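You operate a simulated robot arm through the tools that you are given. There is no shell and no other tool.

The job below is to be done with a simulated robot arm. You get a single attempt, and the scene is never put back.

Task
Strip the test stub: blank onto the bench, gasket into the gasket tray.
Fine: slacken the wing nut first; leave the clamp open.

Only the result counts: the job must be done as asked and must still hold three seconds after the hand-in. Knocking over, shifting, dropping, spilling or breaking anything else fails it.

Robot
A 6-joint arm with a three-finger gripper, fixed in place. Base frame: the origin is on the floor under the middle of its stand, x ahead of it, y to its left, z up; the work surface is at about z = 850. Units: mm, rad, N and s.
It reaches about 1213 mm from its shoulder. Its first joint turns from -2.897 to 2.897 rad. Payload 4.89 kg.
The tool frame sits at the grasp point between the pads (the TCP): z along the fingers, y along the line on which they close. The tips reach 30 mm beyond it. The gripper opens to 164 mm; its body begins 125 mm behind the TCP.
Orientation is that of the tool frame in the base frame, as [roll, pitch, yaw] about the fixed x, y, z axes, in that order (R = Rz(yaw) Ry(pitch) Rx(roll)). With the fingers straight down and closing along the base's y, the tool's x points along the base's -x, its y along +y and its z along -z.

Tools
- The arm moves only by the tool send_rows. Its argument "plan" is a list of rows, each a list of 7 numbers: the finger opening in mm, from 0 to 164, then the shift along the tool's x, y, z in units of 200 mm (1.0 is 200 mm), then the turn, a rotation vector about the tool's x, y, z in units of 120 degrees (1.0 is 120 degrees). In form: [[claw, tx, ty, tz, ax, ay, az], ...]. A call has 1 to 20 rows; each row is the pose to reach, as a shift and turn from the pose commanded when the call began, along the tool's axes at that moment. A call with a number of a shift or a turn outside -1 to 1 is refused whole. A row lasts 0.2 s, in which the tool goes at most 50 mm and 0.15 rad; a call with a longer step from one row to the next is refused whole, and so is a gripper value outside its range. Where a pose cannot be reached the arm comes as near as it can. A force on the tool above 90 N (or 10 N above the force at the start of the call, whichever is more), or a blocked arm, ends the call early, and 0.2 s more pass. The fingers move at their own pace (about 108 mm/s each) and stop on an object; they squeeze with about 33 N. The grip force told is the motor's: it shows also when the fingers shut on nothing. Time passes only in rows, and 0.2 s behind the last, so rows that repeat a pose let the fingers close. The reply holds the time, the measured pose of the TCP, the force on the tool along the base axes, the opening and the grip force, in the units named above and with some noise, with the torque about the TCP (base axes, N m) and any sound that the robot's microphone picked up.
- Cameras (640 x 400 px; columns grow to the right, rows downward): "scene" is fixed at [218.9, -649.7, 1509.9]; the picture's right is [0.76, -0.65, 0.00], its down [-0.33, -0.39, -0.86] and it looks along [0.55, 0.66, -0.51] (base axes); focal length 358 px, centre (320, 200). "wrist" rides on the gripper at [76, -2, -152] in the tool frame; the picture's right is [0.02, 1.00, 0.00], its down [-0.88, 0.02, -0.47] and it looks along [-0.47, 0.01, 0.88] (tool axes); focal length 247 px, centre (320, 200). There is no depth. A picture from a camera that has moved, and an enlarged one, comes with that camera's place and axes in the base frame and with its lens.
- snapshot(camera): a new picture of that camera. No time passes.
- raise_lower(by): moves the trunk up (or, below 0, down) by that many mm; the arm rides with it, the base frame stays. It gives what a move gives, with no picture.
- close_up(camera, box): a new picture of the part [left, top, right, bottom] of that camera's present view, enlarged. No time passes.
- job_done(): hands the job in; it is judged then, once.

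Nothing tells you positions but the pictures and the camera data. Unless the task says otherwise, let go and move clear before handing in.

The tools are called after "Emit:" as a command line: name --pt "numbers of a row" for each row, then --argument value for the rest, lists and objects as JSON in quotes. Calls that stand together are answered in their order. send_rows: Moves the arm, as the interface text tells. Its arguments: {"type":"object","properties":{"plan":{"type":"array"}},"required":["plan"]} The other tools are called the same way: raise_lower (by) moves the trunk up or down; snapshot (camera) takes a picture; close_up (camera, box) takes an enlarged picture of a part of a camera's view; job_done () hands the job in.

At the start:

```text
time_s: 0.0
position: [706.2, 22.7, 1297.2]
ee_rot: [3.14, 0.001, 3.14]
contact_force: [-0.7, -0.6, 0.1]
wrist_torque: [0.03, 0.01, 0.0]
opening: 164.2
grasp_force: 0.1
trunk travel left (down, up): [-175.0, 215.0]
```

scene: 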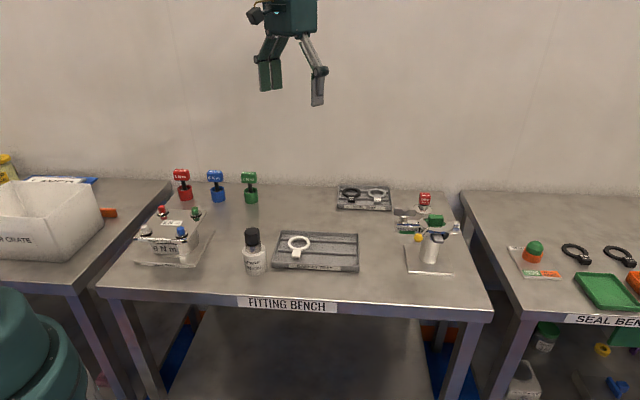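
wrist: 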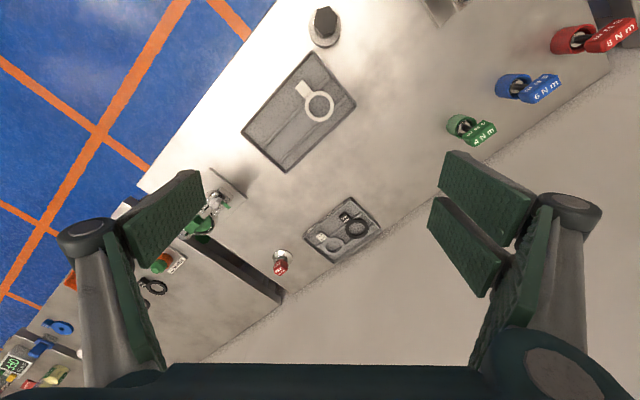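

I see a fitting bench with torque tools, a bottle, trays and what looks like a test stub near the right end of the bench. I will take enlarged pictures to identify the stub, the clamp, the wing nut, the gasket tray and so on.

Emit:
close_up --camera "scene" --box '[380, 170, 480, 290]'

Emit:
close_up --camera "scene" --box '[260, 170, 400, 280]'

Emit:
close_up --camera "scene" --box '[120, 160, 280, 280]'

Emit:
close_up --camera "scene" --box '[490, 220, 640, 340]'

Emit:
close_up --camera "wrist" --box '[130, 160, 290, 280]'

Emit:
close_up --camera "wrist" --box '[220, 30, 400, 280]'

```text
3.33 times, centred on (430, 230) of scene
camera zoom: at [218.9, -649.7, 1509.9], right [0.76, -0.65, 0.0], down [-0.33, -0.39, -0.86], along [0.55, 0.66, -0.51], focal length 1193 px, centre (-47, 100)
```

zoom: 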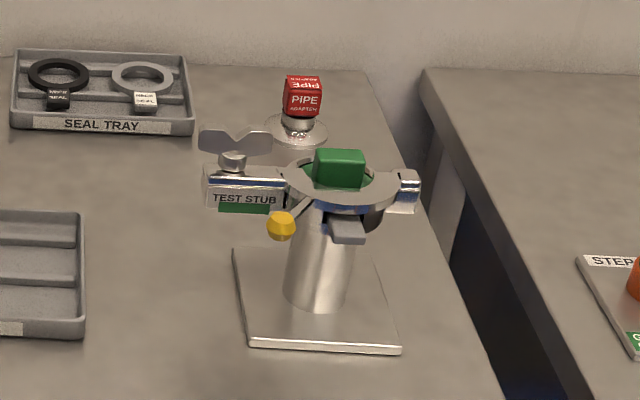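

```text
3.64 times, centred on (330, 225) of scene
camera zoom: at [218.9, -649.7, 1509.9], right [0.76, -0.65, 0.0], down [-0.33, -0.39, -0.86], along [0.55, 0.66, -0.51], focal length 1302 px, centre (284, 109)
```

zoom: 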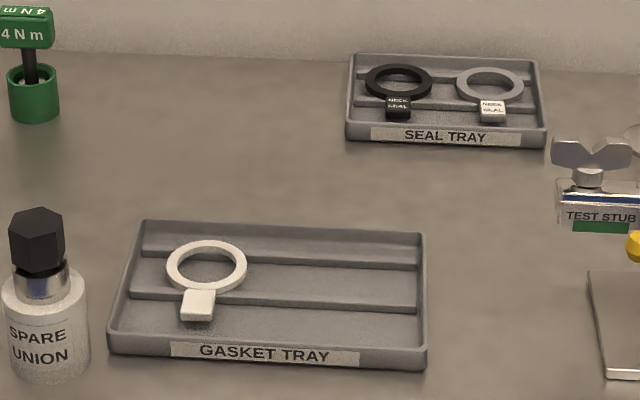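

```text
3.33 times, centred on (200, 220) of scene
camera zoom: at [218.9, -649.7, 1509.9], right [0.76, -0.65, 0.0], down [-0.33, -0.39, -0.86], along [0.55, 0.66, -0.51], focal length 1193 px, centre (720, 133)
```

zoom: 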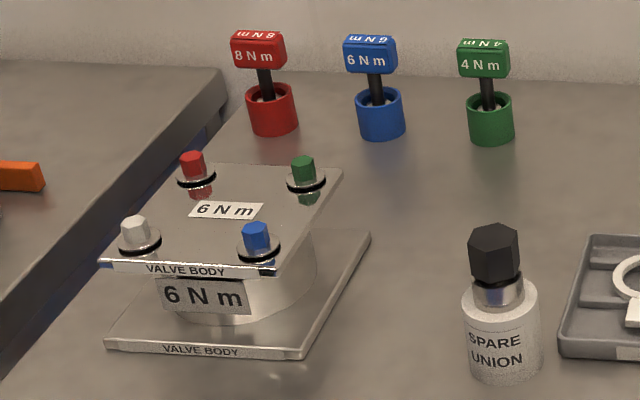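

```text
3.33 times, centred on (565, 280) of scene
camera zoom: at [218.9, -649.7, 1509.9], right [0.76, -0.65, 0.0], down [-0.33, -0.39, -0.86], along [0.55, 0.66, -0.51], focal length 1193 px, centre (-497, -67)
```

zoom: 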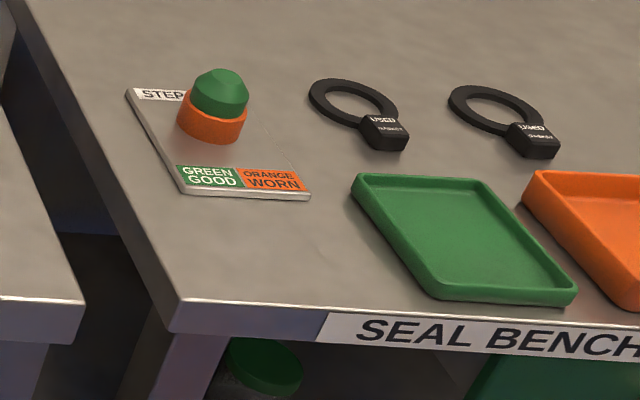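

```text
3.33 times, centred on (210, 220) of wrist
camera zoom: at [629.6, 21.8, 1448.3], right [-0.02, 1.0, 0.0], down [0.88, 0.02, 0.47], along [0.47, 0.01, -0.88], focal length 823 px, centre (687, 133)
```

zoom: 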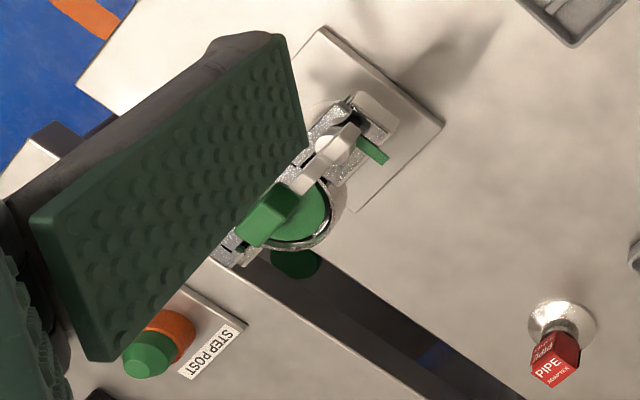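

```text
1.60 times, centred on (310, 155) of wrist
camera zoom: at [629.6, 21.8, 1448.3], right [-0.02, 1.0, 0.0], down [0.88, 0.02, 0.47], along [0.47, 0.01, -0.88], focal length 395 px, centre (336, 272)
```

zoom: 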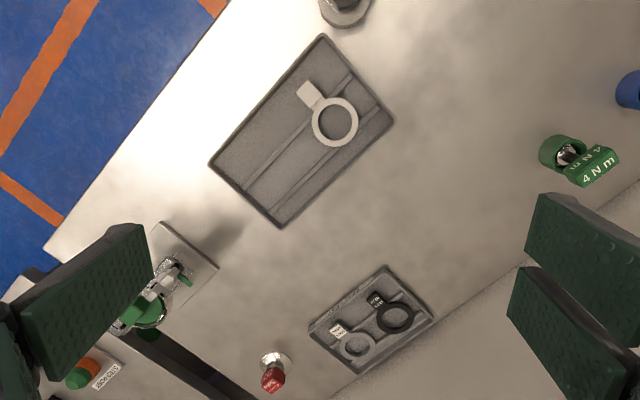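

The test stub stands near the right end of the fitting bench at about x 945, y -240. It has a vertical pipe, a flange with a green-knobbed blank, a grey gasket tab, a wing nut and a yellow knob. I will move the wrist camera over it to get a better look.

Emit:
send_rows --pt "164 -0.084 -0.2 0.06 0 0 0" --pt "164 -0.168 -0.4 0.12 0 0 0" --pt "164 -0.252 -0.6 0.18 0 0 0" --pt "164 -0.336 -0.8 0.24 0 0 0" --pt "164 -0.42 -1.0 0.3 0 0 0" --pt "164 -0.42 -1.0 0.3 0 0 0"

Emit:
snapshot --camera "wrist"

Emit:
snapshot --camera "scene"

```text
time_s: 1.4
position: [791.5, -175.7, 1237.0]
ee_rot: [-3.141, 0.001, -3.14]
contact_force: [0.4, -1.2, -0.5]
wrist_torque: [0.1, 0.13, -0.02]
opening: 163.9
grasp_force: 0.0
trunk travel left (down, up): [-175.0, 215.0]
```

```text
taken
camera wrist: at [714.7, -177.2, 1388.5], right [-0.02, 1.0, 0.0], down [0.88, 0.02, 0.47], along [0.47, 0.01, -0.88], focal length 247 px, centre (320, 200)
```

wrist: 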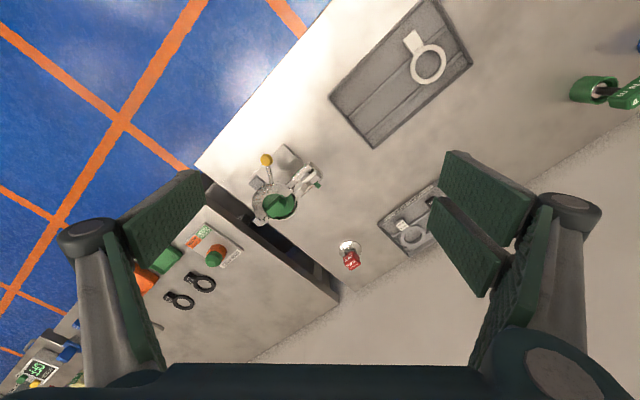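

```text
taken
```

scene: 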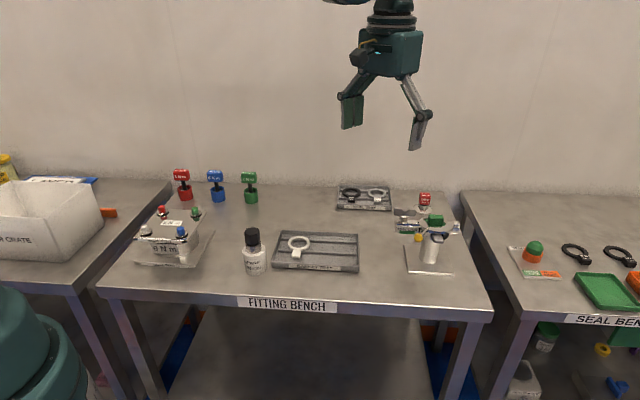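

Emit:
close_up --camera "wrist" --box '[230, 130, 350, 240]'

Emit:
close_up --camera "scene" --box '[395, 205, 470, 280]'

Emit:
close_up --camera "wrist" --box '[320, 0, 480, 150]'

```text
3.64 times, centred on (290, 185) of wrist
camera zoom: at [714.7, -177.2, 1388.5], right [-0.02, 1.0, 0.0], down [0.88, 0.02, 0.47], along [0.47, 0.01, -0.88], focal length 898 px, centre (429, 254)
```

zoom: 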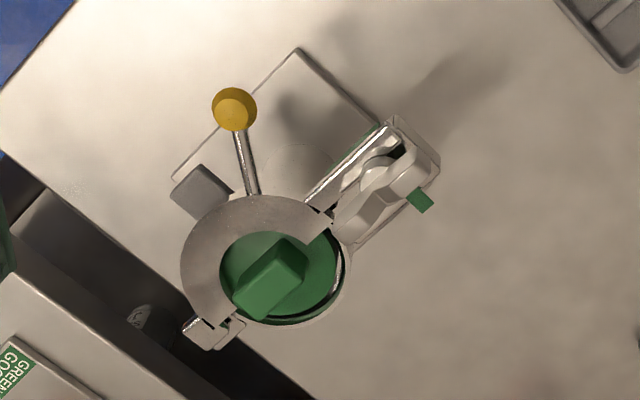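

```text
5.33 times, centred on (432, 242) of scene
camera zoom: at [218.9, -649.7, 1509.9], right [0.76, -0.65, 0.0], down [-0.33, -0.39, -0.86], along [0.55, 0.66, -0.51], focal length 1910 px, centre (-280, -27)
```

zoom: 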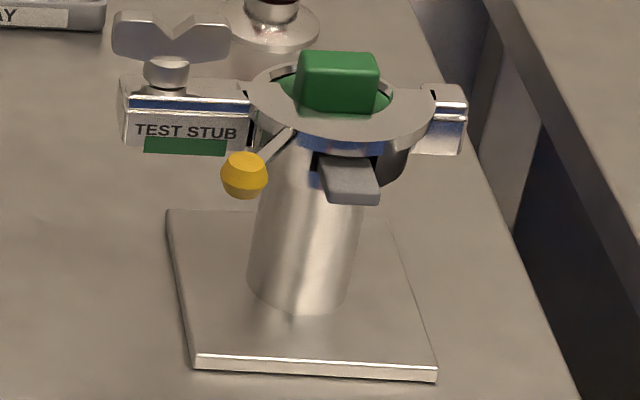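

```text
2.67 times, centred on (400, 75) of wrist
camera zoom: at [714.7, -177.2, 1388.5], right [-0.02, 1.0, 0.0], down [0.88, 0.02, 0.47], along [0.47, 0.01, -0.88], focal length 659 px, centre (107, 533)
```

zoom: 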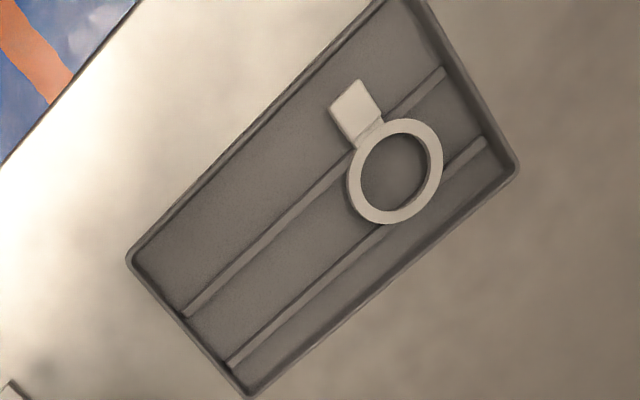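

Emit:
close_up --camera "wrist" --box '[40, 150, 240, 400]'

Emit:
close_up --camera "wrist" --box '[400, 140, 640, 400]'

Emit:
close_up --camera "scene" --box '[320, 0, 450, 160]'

```text
1.60 times, centred on (140, 275) of wrist
camera zoom: at [714.7, -177.2, 1388.5], right [-0.02, 1.0, 0.0], down [0.88, 0.02, 0.47], along [0.47, 0.01, -0.88], focal length 395 px, centre (608, 80)
```

zoom: 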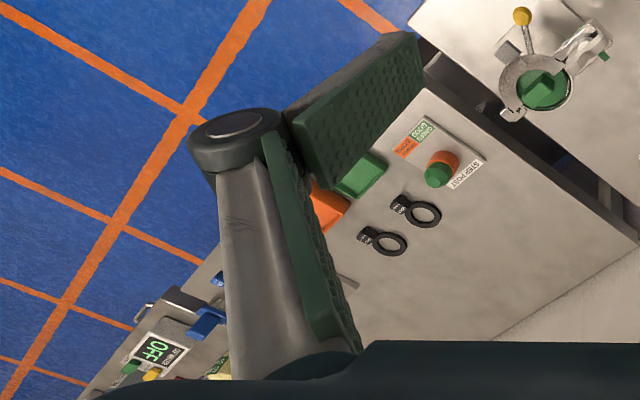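

```text
1.54 times, centred on (520, 270) of wrist
camera zoom: at [714.7, -177.2, 1388.5], right [-0.02, 1.0, 0.0], down [0.88, 0.02, 0.47], along [0.47, 0.01, -0.88], focal length 380 px, centre (12, 92)
```

zoom: 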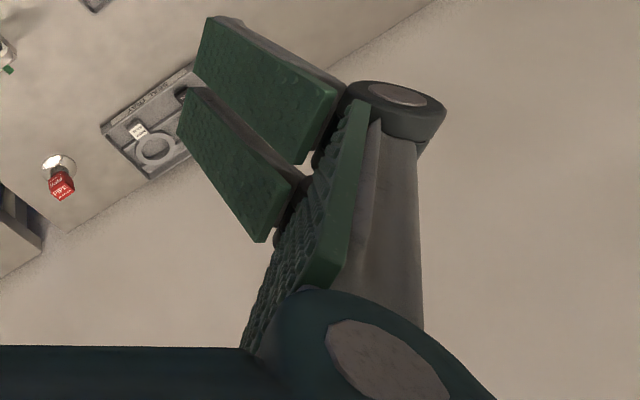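

```text
2.50 times, centred on (385, 80) of scene
camera zoom: at [218.9, -649.7, 1509.9], right [0.76, -0.65, 0.0], down [-0.33, -0.39, -0.86], along [0.55, 0.66, -0.51], focal length 895 px, centre (158, 500)
```

zoom: 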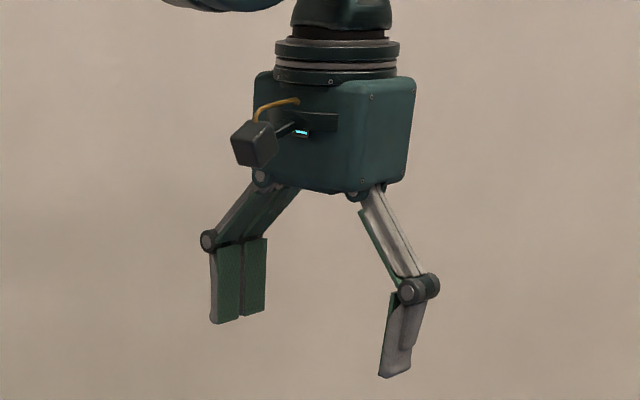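

The clamp's front half carries the yellow-ball handle, its hinge is on the far right side, and the wing nut sits on the block to the left. Before approaching I will check the finger geometry in free air at smaller openings.

Emit:
send_rows --pt "60 0 0 0 0 0 0" --pt "60 0 0 0 0 0 0" --pt "60 0 0 0 0 0 0" --pt "60 0 0 0 0 0 0"

Emit:
snapshot --camera "wrist"

Emit:
close_up --camera "scene" --box '[320, 0, 450, 160]'

```text
time_s: 2.4
position: [791.9, -176.5, 1237.8]
ee_rot: [-3.14, 0.0, -3.141]
contact_force: [-0.5, 0.1, 0.1]
wrist_torque: [-0.01, 0.0, 0.03]
opening: 60.3
grasp_force: 0.1
trunk travel left (down, up): [-175.0, 215.0]
```

```text
taken
camera wrist: at [714.2, -176.2, 1389.0], right [-0.02, 1.0, 0.0], down [0.88, 0.02, 0.47], along [0.47, 0.01, -0.88], focal length 247 px, centre (320, 200)
```

wrist: 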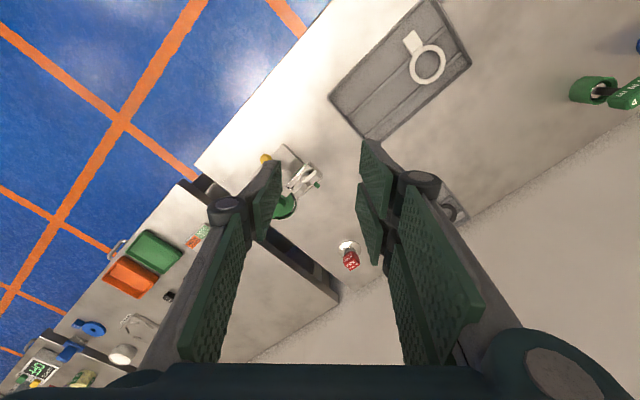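

```text
2.50 times, centred on (385, 80) of scene
camera zoom: at [218.9, -649.7, 1509.9], right [0.76, -0.65, 0.0], down [-0.33, -0.39, -0.86], along [0.55, 0.66, -0.51], focal length 895 px, centre (158, 500)
```

zoom: 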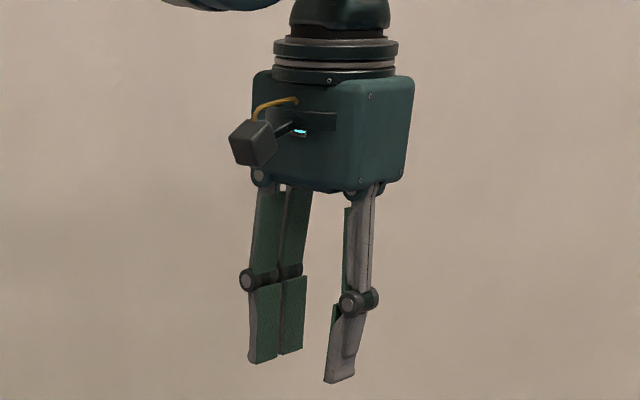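

The stub's pipe axis is near (940, -252) and the wing nut hub near (878, -197, 1000), with the wings lying along the stub's left-right axis. I will turn the tool about 42° clockwise and move in for a closer view of the wing nut.

Emit:
send_rows --pt "120 -0.04 0.024 0.125 0 0 0.07" --pt "120 -0.08 0.048 0.25 0 0 0.14" --pt "120 -0.12 0.072 0.375 0 0 0.21" --pt "120 -0.16 0.096 0.5 0 0 0.28" --pt "120 -0.2 0.12 0.625 0 0 0.35" --pt "120 -0.2 0.12 0.625 0 0 0.35"

Emit:
snapshot --camera "wrist"

Emit:
close_up --camera "scene" --box '[320, 40, 480, 300]'

```text
time_s: 3.8
position: [830.8, -153.8, 1111.1]
ee_rot: [-3.14, 0.0, 2.408]
contact_force: [0.8, -0.8, -0.4]
wrist_torque: [0.01, 0.06, 0.0]
opening: 120.0
grasp_force: 0.1
trunk travel left (down, up): [-175.0, 215.0]
```

```text
taken
camera wrist: at [772.2, -103.9, 1262.6], right [0.65, 0.76, 0.0], down [0.67, -0.58, 0.47], along [0.36, -0.31, -0.88], focal length 247 px, centre (320, 200)
```

wrist: 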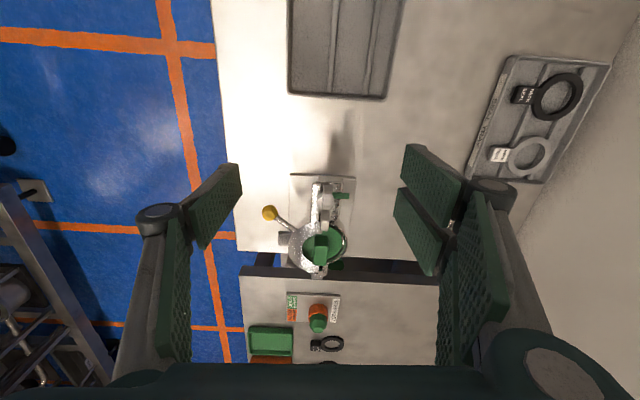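

```text
1.54 times, centred on (400, 170) of scene
camera zoom: at [218.9, -649.7, 1509.9], right [0.76, -0.65, 0.0], down [-0.33, -0.39, -0.86], along [0.55, 0.66, -0.51], focal length 551 px, centre (197, 246)
```

zoom: 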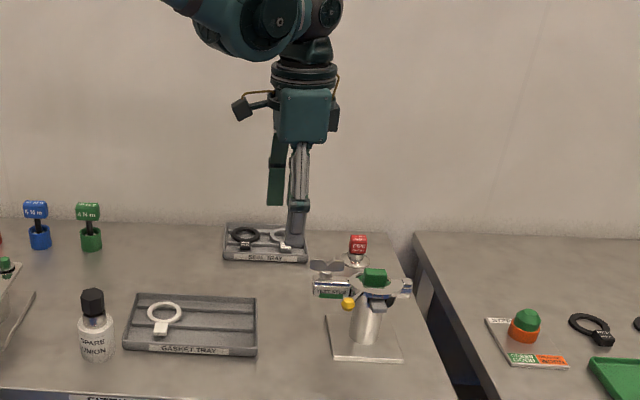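

Emit:
close_up --camera "wrist" --box '[250, 165, 390, 285]'

Emit:
close_up --camera "wrist" --box '[290, 165, 360, 225]'

Emit:
close_up --camera "scene" --box '[390, 205, 470, 255]'

```text
3.33 times, centred on (320, 225) of wrist
camera zoom: at [772.2, -103.9, 1262.6], right [0.65, 0.76, 0.0], down [0.67, -0.58, 0.47], along [0.36, -0.31, -0.88], focal length 823 px, centre (320, 117)
```

zoom: 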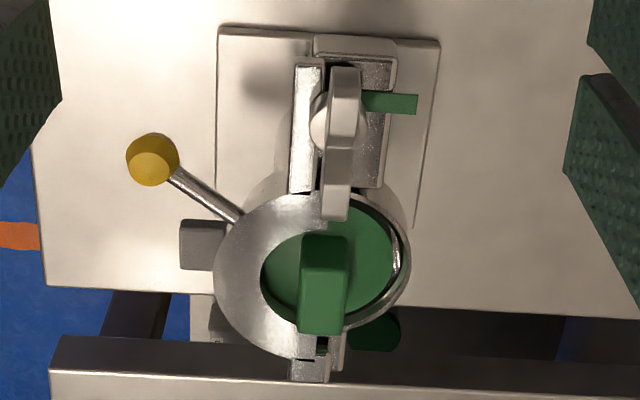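

```text
6.67 times, centred on (325, 195) of wrist
camera zoom: at [772.2, -103.9, 1262.6], right [0.65, 0.76, 0.0], down [0.67, -0.58, 0.47], along [0.36, -0.31, -0.88], focal length 1646 px, centre (287, 233)
```

zoom: 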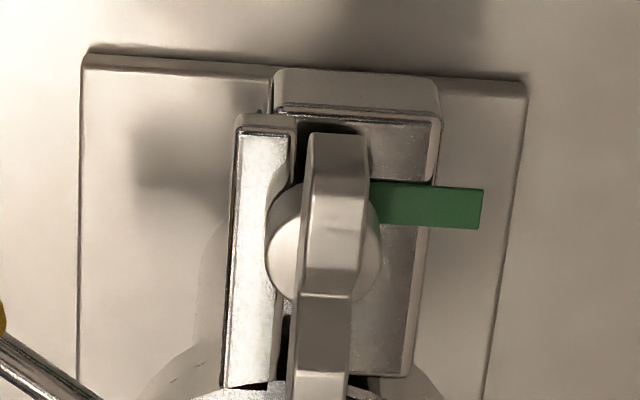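

```text
8.00 times, centred on (430, 230) of scene
camera zoom: at [218.9, -649.7, 1509.9], right [0.76, -0.65, 0.0], down [-0.33, -0.39, -0.86], along [0.55, 0.66, -0.51], focal length 2864 px, centre (-560, -40)
```

zoom: 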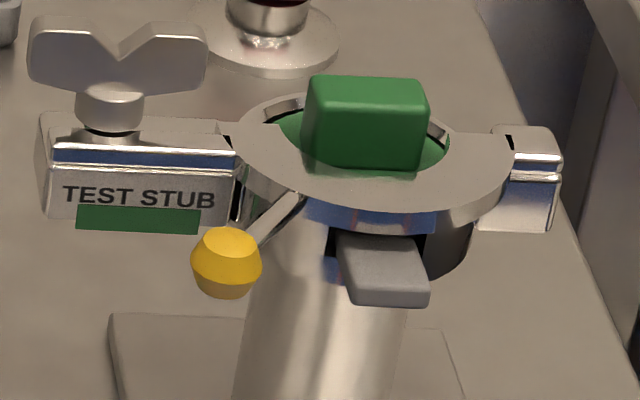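

The wing nut sits at about (884, -193), with its wings along the stub axis from z 1006 to 1029 and the tool yaw already aligned with them. I will move above it with the fingers half open and check the centring before going down.

Emit:
send_rows --pt "60 -0.11 0.012 0.06 0 0 0" --pt "60 -0.22 0.024 0.12 0 0 0" --pt "60 -0.33 0.035 0.18 0 0 0" --pt "60 -0.33 0.035 0.18 0 0 0" --pt "60 -0.33 0.035 0.18 0 0 0"

Emit:
snapshot --camera "wrist"

Emit:
close_up --camera "wrist" --box '[250, 130, 390, 290]'

Emit:
close_up --camera "scene" --box '[380, 150, 480, 280]'

```text
time_s: 5.0
position: [885.1, -193.9, 1074.7]
ee_rot: [3.141, 0.002, 2.409]
contact_force: [1.3, 0.3, -0.7]
wrist_torque: [0.03, 0.07, -0.02]
opening: 60.0
grasp_force: 0.1
trunk travel left (down, up): [-175.0, 215.0]
```

```text
taken
camera wrist: at [826.3, -143.7, 1226.3], right [0.65, 0.76, 0.0], down [0.67, -0.58, 0.47], along [0.36, -0.31, -0.88], focal length 247 px, centre (320, 200)
```

wrist: 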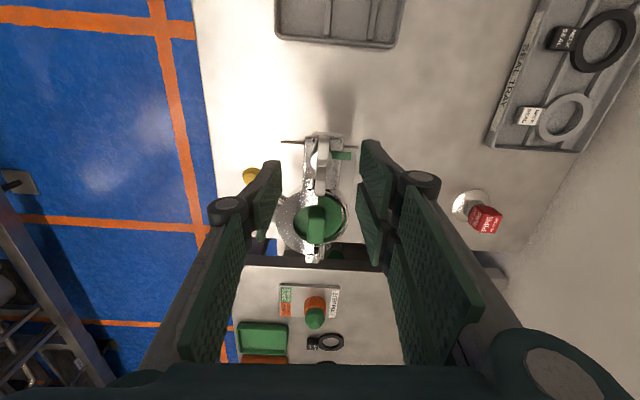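

```text
2.50 times, centred on (320, 210) of wrist
camera zoom: at [826.3, -143.7, 1226.3], right [0.65, 0.76, 0.0], down [0.67, -0.58, 0.47], along [0.36, -0.31, -0.88], focal length 617 px, centre (320, 175)
```

zoom: 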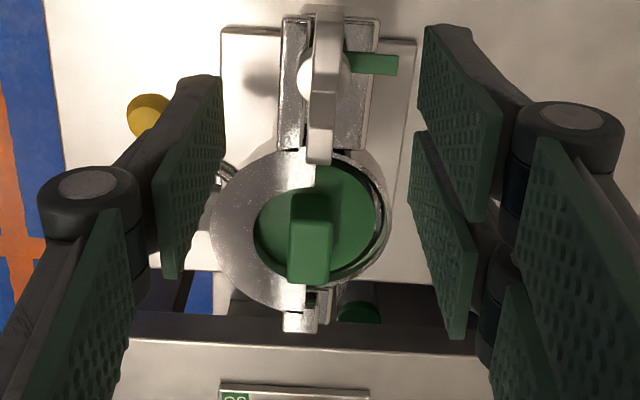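

```text
3.08 times, centred on (430, 215) of scene
camera zoom: at [218.9, -649.7, 1509.9], right [0.76, -0.65, 0.0], down [-0.33, -0.39, -0.86], along [0.55, 0.66, -0.51], focal length 1102 px, centre (-18, 154)
```

zoom: 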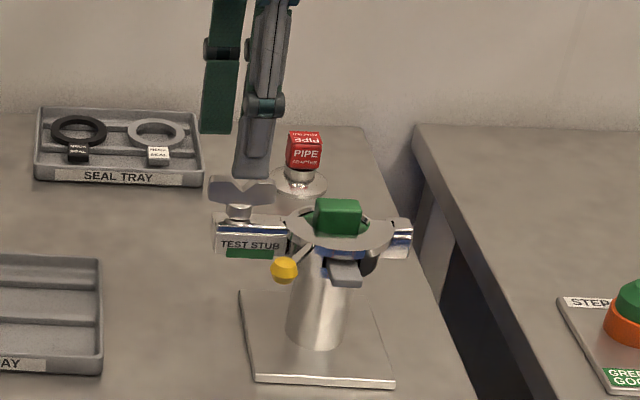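

The fingers straddle the wing nut evenly in both views. I will go down until the tips flank the wings at about z 1008 and then close.

Emit:
send_rows --pt "50 0 0 0.06 0 0 0" --pt "50 0 0 0.12 0 0 0" --pt "50 0 0 0.18 0 0 0" --pt "50 0 0 0.18 0 0 0"

Emit:
close_up --camera "wrist" --box '[250, 130, 390, 290]'

Emit:
close_up --camera "scene" --box '[390, 170, 470, 260]'

```text
time_s: 6.0
position: [885.8, -193.7, 1039.6]
ee_rot: [3.141, 0.001, 2.408]
contact_force: [0.1, 0.0, -0.3]
wrist_torque: [0.01, 0.02, -0.01]
opening: 50.2
grasp_force: 0.1
trunk travel left (down, up): [-175.0, 215.0]
```

```text
2.50 times, centred on (320, 210) of wrist
camera zoom: at [825.8, -142.7, 1191.6], right [0.65, 0.76, 0.0], down [0.67, -0.58, 0.47], along [0.36, -0.31, -0.88], focal length 617 px, centre (320, 175)
```

zoom: 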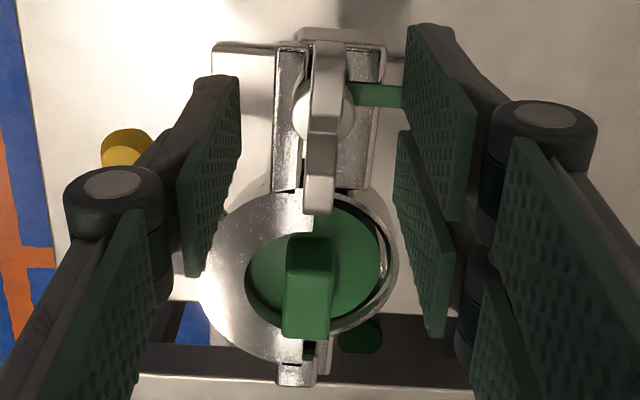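

```text
4.44 times, centred on (430, 215) of scene
camera zoom: at [218.9, -649.7, 1509.9], right [0.76, -0.65, 0.0], down [-0.33, -0.39, -0.86], along [0.55, 0.66, -0.51], focal length 1591 px, centre (-169, 133)
```

zoom: 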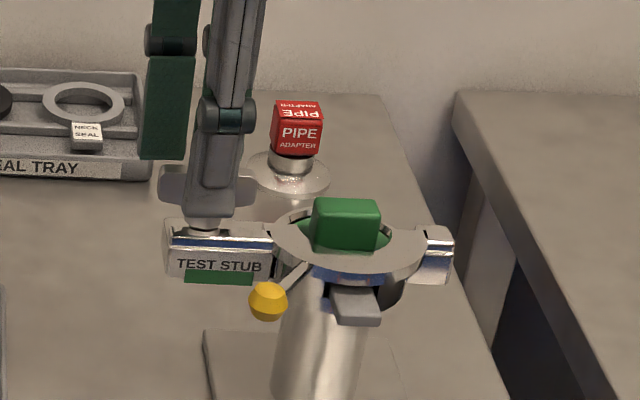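

The tips are alongside the wings. I will close on the wing nut now.

Emit:
send_rows --pt "0 0 0 0 0 0 0" --pt "0 0 0 0 0 0 0" --pt "0 0 0 0 0 0 0" --pt "0 0 0 0 0 0 0"

Emit:
close_up --camera "wrist" --box '[250, 130, 390, 290]'

Emit:
close_up --camera "scene" --box '[390, 170, 470, 260]'

```text
time_s: 7.0
position: [885.1, -192.0, 1040.7]
ee_rot: [3.14, 0.0, 2.409]
contact_force: [9.5, 13.0, -2.6]
wrist_torque: [0.32, -0.19, 0.11]
opening: 9.6
grasp_force: 45.2
trunk travel left (down, up): [-175.0, 215.0]
```

```text
2.50 times, centred on (320, 210) of wrist
camera zoom: at [826.3, -141.8, 1191.4], right [0.65, 0.76, 0.0], down [0.67, -0.57, 0.47], along [0.36, -0.31, -0.88], focal length 617 px, centre (320, 175)
```

zoom: 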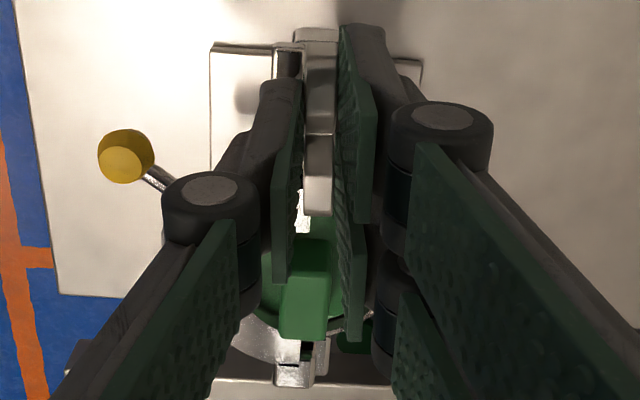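

```text
4.44 times, centred on (430, 215) of scene
camera zoom: at [218.9, -649.7, 1509.9], right [0.76, -0.65, 0.0], down [-0.33, -0.39, -0.86], along [0.55, 0.66, -0.51], focal length 1591 px, centre (-169, 133)
```

zoom: 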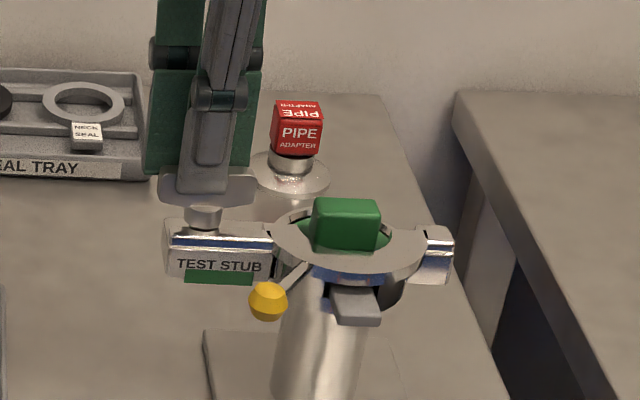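

The nut is held (9.6 mm, 45 N) with a slight side force, so I will shift 2 mm towards it. Then I will turn counter-clockwise, as seen from above, by about 34° and check.

Emit:
send_rows --pt "0 0 0.01 0 0 0 0" --pt "0 0 0.01 0 0 0 -0.05" --pt "0 0 0.01 0 0 0 -0.1" --pt "0 0 0.01 0 0 0 -0.15" --pt "0 0 0.01 0 0 0 -0.2" --pt "0 0 0.01 0 0 0 -0.24" --pt "0 0 0.01 0 0 0 -0.28"

Emit:
close_up --camera "wrist" --box '[230, 110, 410, 310]'

Emit:
close_up --camera "scene" --box '[390, 170, 470, 260]'

```text
time_s: 8.6
position: [884.7, -195.4, 1040.2]
ee_rot: [-3.138, -0.001, 2.997]
contact_force: [-33.5, -53.4, -14.3]
wrist_torque: [-1.29, 0.86, -0.29]
opening: 10.0
grasp_force: 45.1
trunk travel left (down, up): [-175.0, 215.0]
```

```text
2.00 times, centred on (320, 210) of wrist
camera zoom: at [807.8, -185.1, 1192.0], right [0.13, 0.99, 0.0], down [0.87, -0.11, 0.47], along [0.47, -0.06, -0.88], focal length 494 px, centre (320, 180)
```

zoom: 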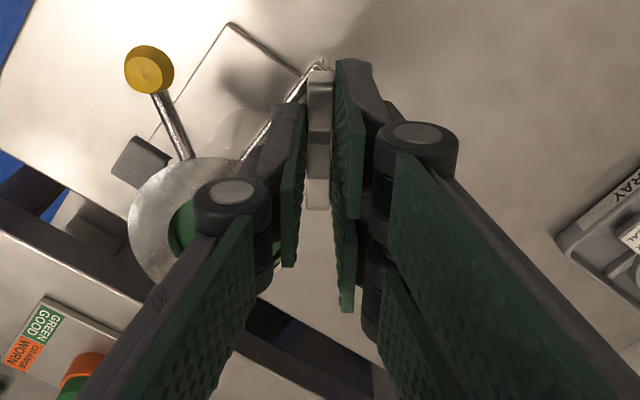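

```text
4.44 times, centred on (430, 215) of scene
camera zoom: at [218.9, -649.7, 1509.9], right [0.76, -0.65, 0.0], down [-0.33, -0.39, -0.86], along [0.55, 0.66, -0.51], focal length 1591 px, centre (-169, 133)
```

zoom: 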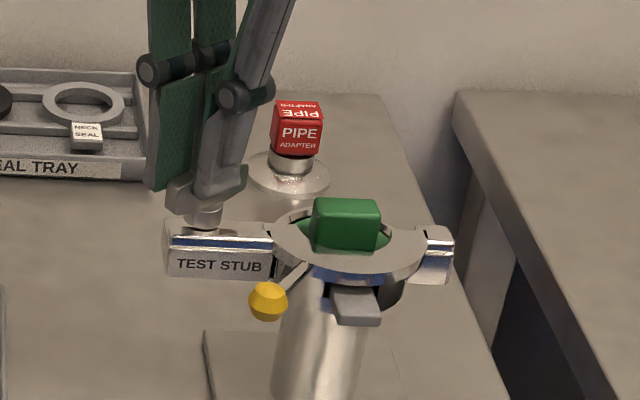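

The nut has turned with the hand, and the green strip under the label has gone out of sight. The side force shows that the nut axis is a few mm off my TCP, so I will follow it with a correction and keep turning in a small step.

Emit:
send_rows --pt "0 0.0085 -0.018 0 0 0 0" --pt "0 0.007 -0.021 0 0 0 -0.05" --pt "0 0.004 -0.025 0 0 0 -0.1" --pt "0 0.002 -0.028 0 0 0 -0.15" --pt "0 0.002 -0.028 0 0 0 -0.15"

Emit:
close_up --camera "scene" --box '[390, 170, 470, 260]'

```text
time_s: 9.8
position: [883.7, -196.5, 1040.5]
ee_rot: [-3.141, 0.003, -2.972]
contact_force: [0.3, -36.3, 20.2]
wrist_torque: [-0.78, -0.63, -0.22]
opening: 9.8
grasp_force: 44.4
trunk travel left (down, up): [-175.0, 215.0]
```

```text
4.44 times, centred on (430, 215) of scene
camera zoom: at [218.9, -649.7, 1509.9], right [0.76, -0.65, 0.0], down [-0.33, -0.39, -0.86], along [0.55, 0.66, -0.51], focal length 1591 px, centre (-169, 133)
```

zoom: 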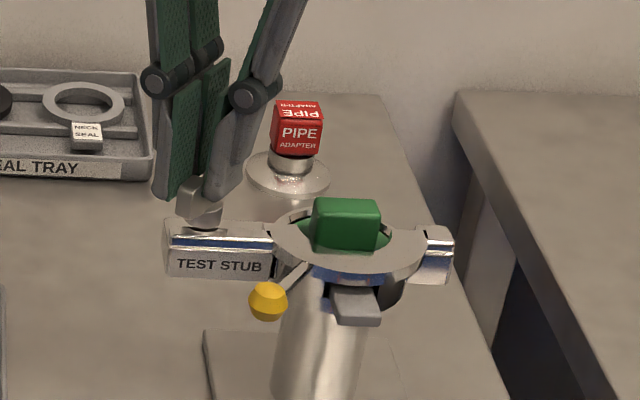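

There is still 36 N of side force, and my fit puts the nut axis near (890, -198), about 7 mm further along the wing. I will open, look, recentre and re-grip.

Emit:
send_rows --pt "50 0 0 0 0 0 0" --pt "50 0 0 0 0 0 0" --pt "50 0 0 0 0 0 0"

Emit:
close_up --camera "wrist" --box '[250, 110, 410, 290]'

Emit:
close_up --camera "scene" --box '[390, 170, 470, 260]'

```text
time_s: 10.6
position: [885.6, -195.6, 1039.6]
ee_rot: [-3.141, 0.0, -2.975]
contact_force: [-0.1, 0.4, 0.0]
wrist_torque: [0.03, -0.02, 0.03]
opening: 50.2
grasp_force: 0.1
trunk travel left (down, up): [-175.0, 215.0]
```

```text
2.22 times, centred on (330, 200) of wrist
camera zoom: at [808.7, -209.5, 1191.2], right [-0.19, 0.98, 0.0], down [0.87, 0.17, 0.47], along [0.46, 0.09, -0.88], focal length 549 px, centre (298, 200)
```

zoom: 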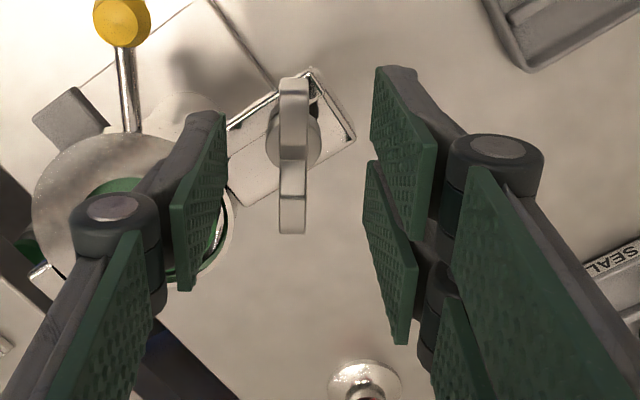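

```text
4.44 times, centred on (430, 215) of scene
camera zoom: at [218.9, -649.7, 1509.9], right [0.76, -0.65, 0.0], down [-0.33, -0.39, -0.86], along [0.55, 0.66, -0.51], focal length 1591 px, centre (-169, 133)
```

zoom: 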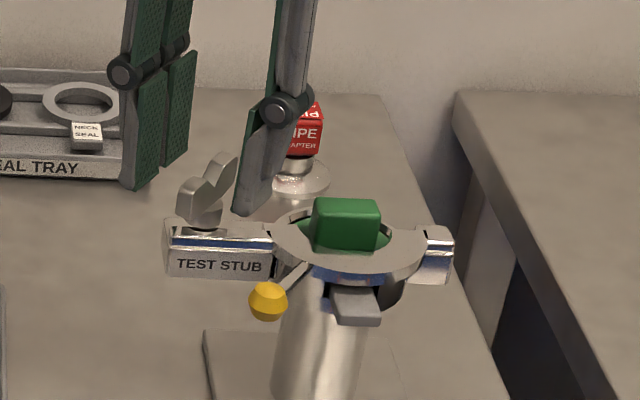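

The wing has turned about 52° and stays there. It sits about 2 mm to one side of my centre, so I will recentre, close again and turn further.

Emit:
send_rows --pt "50 -0.01 -0.01 0 0 0 0" --pt "0 -0.01 -0.01 0 0 0 0" --pt "0 -0.01 -0.01 0 0 0 0" --pt "0 -0.01 -0.01 0 0 0 0" --pt "0 -0.01 -0.01 0 0 0 -0.05" --pt "0 -0.01 -0.01 0 0 0 -0.1" --pt "0 -0.01 -0.01 0 0 0 -0.15" --pt "0 -0.01 -0.01 0 0 0 -0.15"

Emit:
close_up --camera "scene" --box '[390, 170, 470, 260]'

```text
time_s: 12.4
position: [887.6, -198.1, 1039.4]
ee_rot: [-3.14, 0.0, -2.658]
contact_force: [6.7, 8.6, 10.7]
wrist_torque: [-0.3, 0.83, 0.03]
opening: 10.0
grasp_force: 45.2
trunk travel left (down, up): [-175.0, 215.0]
```

```text
4.44 times, centred on (430, 215) of scene
camera zoom: at [218.9, -649.7, 1509.9], right [0.76, -0.65, 0.0], down [-0.33, -0.39, -0.86], along [0.55, 0.66, -0.51], focal length 1591 px, centre (-169, 133)
```

zoom: 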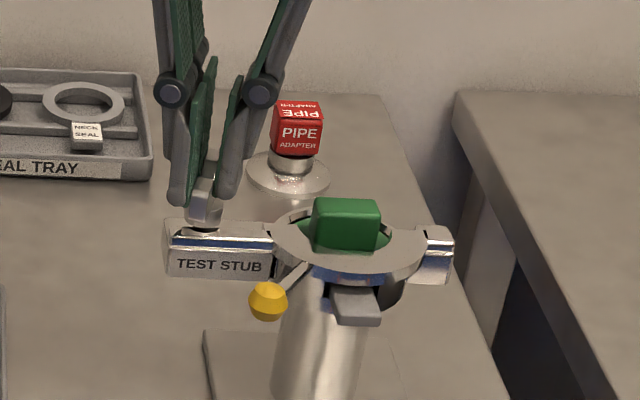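

The forces are low now and the centring is good. I will continue turning counter-clockwise.

Emit:
send_rows --pt "0 0 0 0 0 0 -0.06" --pt "0 0 0 0 0 0 -0.12" --pt "0 0 0 0 0 0 -0.18" --pt "0 0 0 0 0 0 -0.24" --pt "0 0 0 0 0 0 -0.3" --pt "0 0 0 0 0 0 -0.3"

Emit:
close_up --camera "scene" --box '[390, 170, 470, 260]'

Emit:
snapshot --camera "wrist"

```text
time_s: 13.8
position: [888.0, -198.6, 1039.6]
ee_rot: [-3.141, -0.001, -2.031]
contact_force: [44.5, -14.2, 24.1]
wrist_torque: [0.06, -1.37, -0.12]
opening: 9.8
grasp_force: 44.9
trunk travel left (down, up): [-175.0, 215.0]
```

```text
4.44 times, centred on (430, 215) of scene
camera zoom: at [218.9, -649.7, 1509.9], right [0.76, -0.65, 0.0], down [-0.33, -0.39, -0.86], along [0.55, 0.66, -0.51], focal length 1591 px, centre (-169, 133)
```

zoom: 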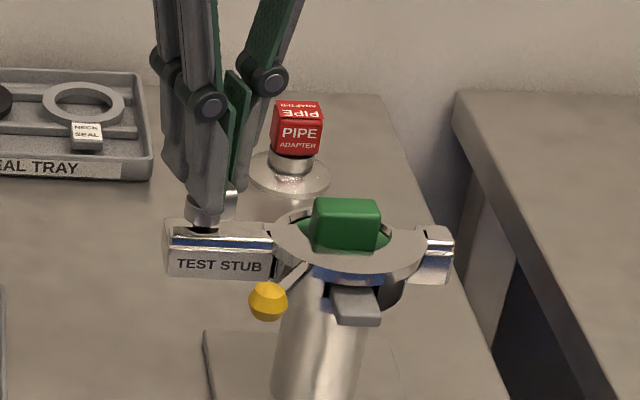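

```text
taken
camera wrist: at [854.8, -267.2, 1191.2], right [-0.91, 0.42, 0.0], down [0.37, 0.8, 0.47], along [0.2, 0.43, -0.88], focal length 247 px, centre (320, 200)
```

wrist: 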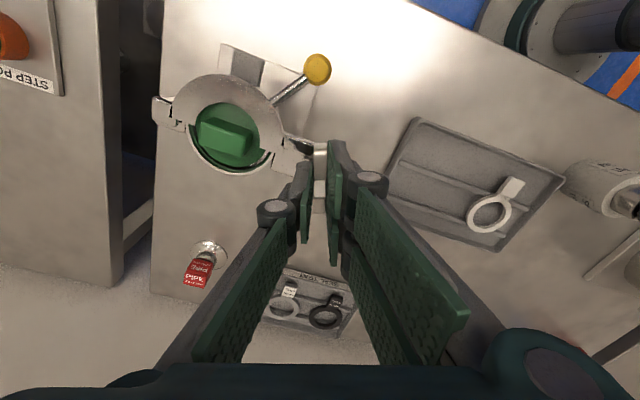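

The nut has turned about 105° in total. I will let go to relieve the force and see the nut's state.

Emit:
send_rows --pt "50 0 0 0 0 0 0" --pt "50 0 0 0 0 0 0" --pt "50 0 0 0 0 0 0"

Emit:
close_up --camera "wrist" --box '[140, 40, 400, 240]'

Emit:
close_up --camera "scene" --box '[390, 170, 470, 260]'

```text
time_s: 14.6
position: [887.8, -198.1, 1038.9]
ee_rot: [-3.141, 0.001, -2.033]
contact_force: [0.6, 0.4, 0.1]
wrist_torque: [0.02, 0.04, 0.0]
opening: 50.1
grasp_force: 0.0
trunk travel left (down, up): [-175.0, 215.0]
```

```text
2.00 times, centred on (270, 140) of wrist
camera zoom: at [853.2, -266.4, 1191.2], right [-0.91, 0.43, 0.0], down [0.37, 0.8, 0.47], along [0.2, 0.43, -0.88], focal length 494 px, centre (420, 320)
```

zoom: 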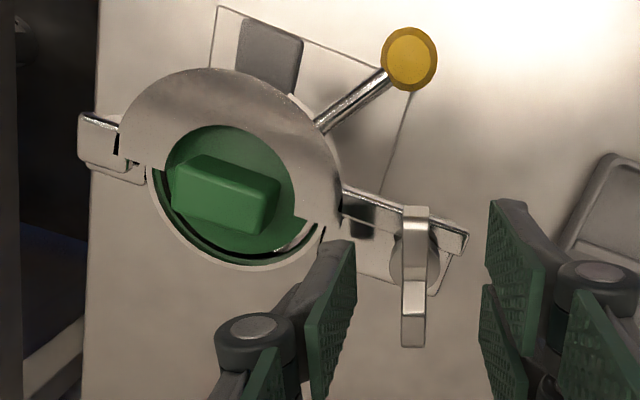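

```text
4.44 times, centred on (430, 215) of scene
camera zoom: at [218.9, -649.7, 1509.9], right [0.76, -0.65, 0.0], down [-0.33, -0.39, -0.86], along [0.55, 0.66, -0.51], focal length 1591 px, centre (-169, 133)
```

zoom: 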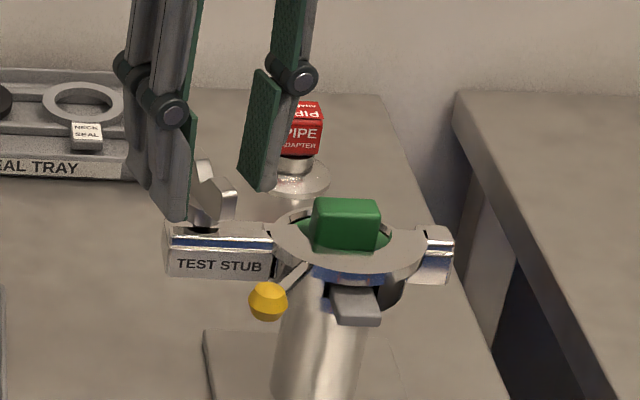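

Emit:
close_up --camera "wrist" --box '[270, 100, 390, 200]'

Emit:
close_up --camera "scene" --box '[405, 205, 465, 250]'

Emit:
close_up --camera "wrist" --box '[150, 40, 300, 180]'

```text
4.00 times, centred on (330, 150) of wrist
camera zoom: at [853.2, -266.4, 1191.2], right [-0.91, 0.43, 0.0], down [0.37, 0.8, 0.47], along [0.2, 0.43, -0.88], focal length 988 px, centre (280, 400)
```

zoom: 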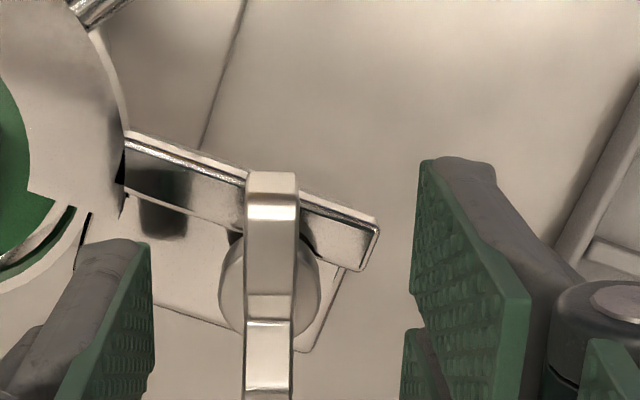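

```text
8.89 times, centred on (435, 228) of scene
camera zoom: at [218.9, -649.7, 1509.9], right [0.76, -0.65, 0.0], down [-0.33, -0.39, -0.86], along [0.55, 0.66, -0.51], focal length 3182 px, centre (-702, -44)
```

zoom: 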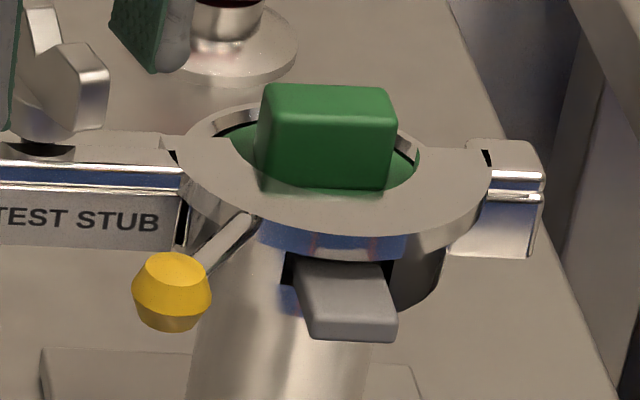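

```text
2.86 times, centred on (225, 110) of wrist
camera zoom: at [853.2, -266.4, 1191.2], right [-0.91, 0.43, 0.0], down [0.37, 0.8, 0.47], along [0.2, 0.43, -0.88], focal length 706 px, centre (591, 457)
```

zoom: 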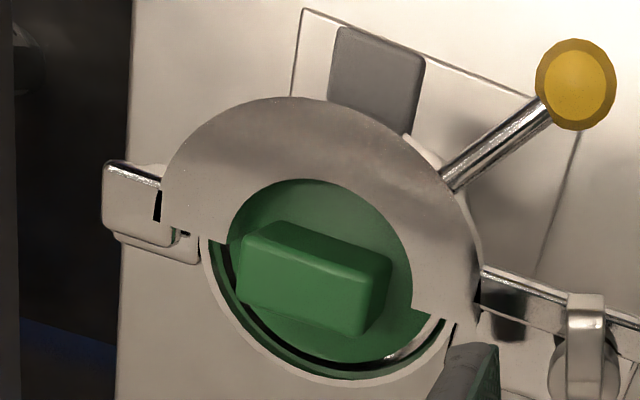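

The wing has turned about 105° and the green marks are gone. I will recentre by about 2 mm, re-grip and turn a bit more, so the nut is clearly slack or at its stop.

Emit:
send_rows --pt "50 0 -0.011 0 0 0 0" --pt "0 0 -0.011 0 0 0 0" --pt "0 0 -0.011 0 0 0 0" --pt "0 0 -0.011 0 0 0 0" --pt "0 0 -0.011 0 0 0 -0.05" --pt "0 0 -0.011 0 0 0 -0.1" --pt "0 0 -0.011 0 0 0 -0.15" --pt "0 0 -0.011 0 0 0 -0.2" --pt "0 0 -0.011 0 0 0 -0.2"

Emit:
close_up --camera "scene" --box '[390, 170, 470, 260]'

```text
time_s: 16.6
position: [887.5, -200.0, 1039.7]
ee_rot: [3.141, 0.001, -1.613]
contact_force: [2.0, -10.8, -3.9]
wrist_torque: [-0.3, -0.07, 0.01]
opening: 9.8
grasp_force: 44.9
trunk travel left (down, up): [-175.0, 215.0]
```

```text
4.44 times, centred on (430, 215) of scene
camera zoom: at [218.9, -649.7, 1509.9], right [0.76, -0.65, 0.0], down [-0.33, -0.39, -0.86], along [0.55, 0.66, -0.51], focal length 1591 px, centre (-169, 133)
```

zoom: 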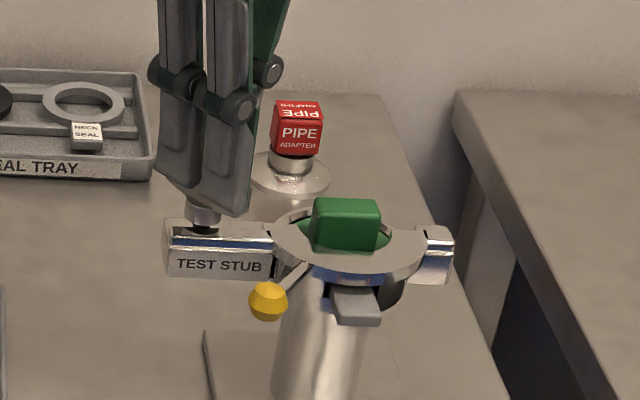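

The nut is still turning freely at about 130°. I will continue another 48°.

Emit:
send_rows --pt "0 0 0 0 0 0 -0.05" --pt "0 0 0 0 0 0 -0.1" --pt "0 0 0 0 0 0 -0.15" --pt "0 0 0 0 0 0 -0.2" --pt "0 0 0 0 0 0 -0.25" --pt "0 0 0 0 0 0 -0.3" --pt "0 0 0 0 0 0 -0.35" --pt "0 0 0 0 0 0 -0.4" --pt "0 0 0 0 0 0 -0.4"

Emit:
close_up --camera "scene" --box '[390, 170, 470, 260]'

Emit:
snapshot --camera "wrist"

```text
time_s: 18.6
position: [892.0, -198.1, 1038.6]
ee_rot: [3.141, 0.001, -0.774]
contact_force: [41.4, 3.5, 11.3]
wrist_torque: [0.23, -0.92, -0.06]
opening: 9.7
grasp_force: 44.7
trunk travel left (down, up): [-175.0, 215.0]
```

```text
4.44 times, centred on (430, 215) of scene
camera zoom: at [218.9, -649.7, 1509.9], right [0.76, -0.65, 0.0], down [-0.33, -0.39, -0.86], along [0.55, 0.66, -0.51], focal length 1591 px, centre (-169, 133)
```

zoom: 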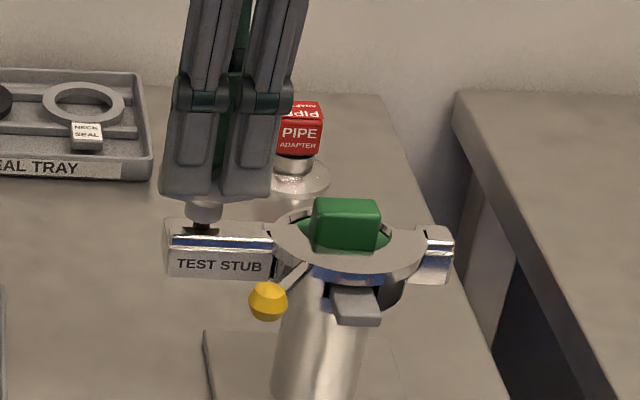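

```text
taken
camera wrist: at [946.0, -249.5, 1190.6], right [-0.68, -0.73, 0.0], down [-0.64, 0.6, 0.47], along [-0.35, 0.32, -0.88], focal length 247 px, centre (320, 200)
```

wrist: 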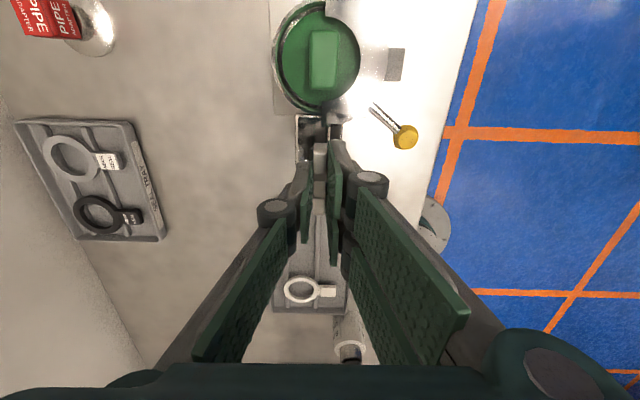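

The nut has turned about half a turn and has risen, showing some stud below the hub. I will release it and back up to inspect.

Emit:
send_rows --pt "50 0 0 0 0 0 0" --pt "50 0 0 0 0 0 0" --pt "50 0 0 -0.2 0 0 0" --pt "50 0 0 -0.4 0 0 0" --pt "50 0 0 -0.4 0 0 0"

Emit:
close_up --camera "wrist" --box '[240, 20, 440, 200]'

Emit:
close_up --camera "scene" --box '[395, 200, 470, 260]'

```text
time_s: 19.8
position: [888.1, -199.9, 1120.0]
ee_rot: [3.141, 0.0, -0.775]
contact_force: [-0.6, 0.5, 0.8]
wrist_torque: [-0.02, -0.1, -0.03]
opening: 50.1
grasp_force: 0.1
trunk travel left (down, up): [-175.0, 215.0]
```

```text
2.22 times, centred on (340, 110) of wrist
camera zoom: at [943.6, -250.4, 1272.2], right [-0.68, -0.73, 0.0], down [-0.64, 0.6, 0.47], along [-0.34, 0.32, -0.88], focal length 549 px, centre (276, 400)
```

zoom: 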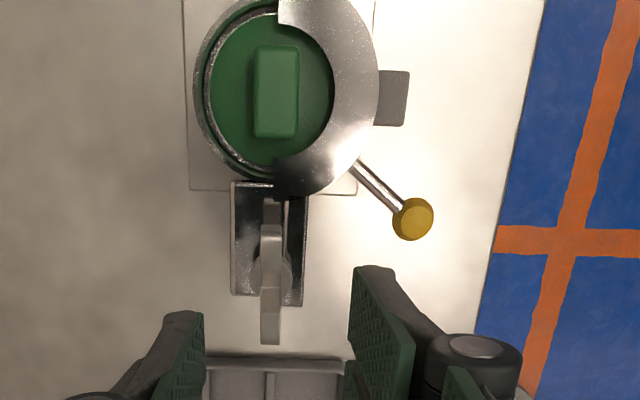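

```text
6.67 times, centred on (432, 230) of scene
camera zoom: at [218.9, -649.7, 1509.9], right [0.76, -0.65, 0.0], down [-0.33, -0.39, -0.86], along [0.55, 0.66, -0.51], focal length 2387 px, centre (-430, 0)
```

zoom: 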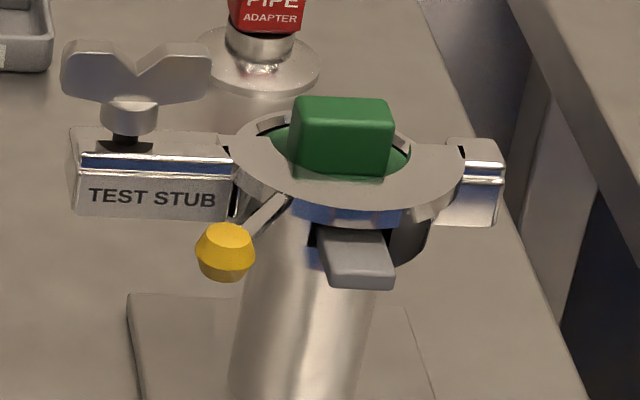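

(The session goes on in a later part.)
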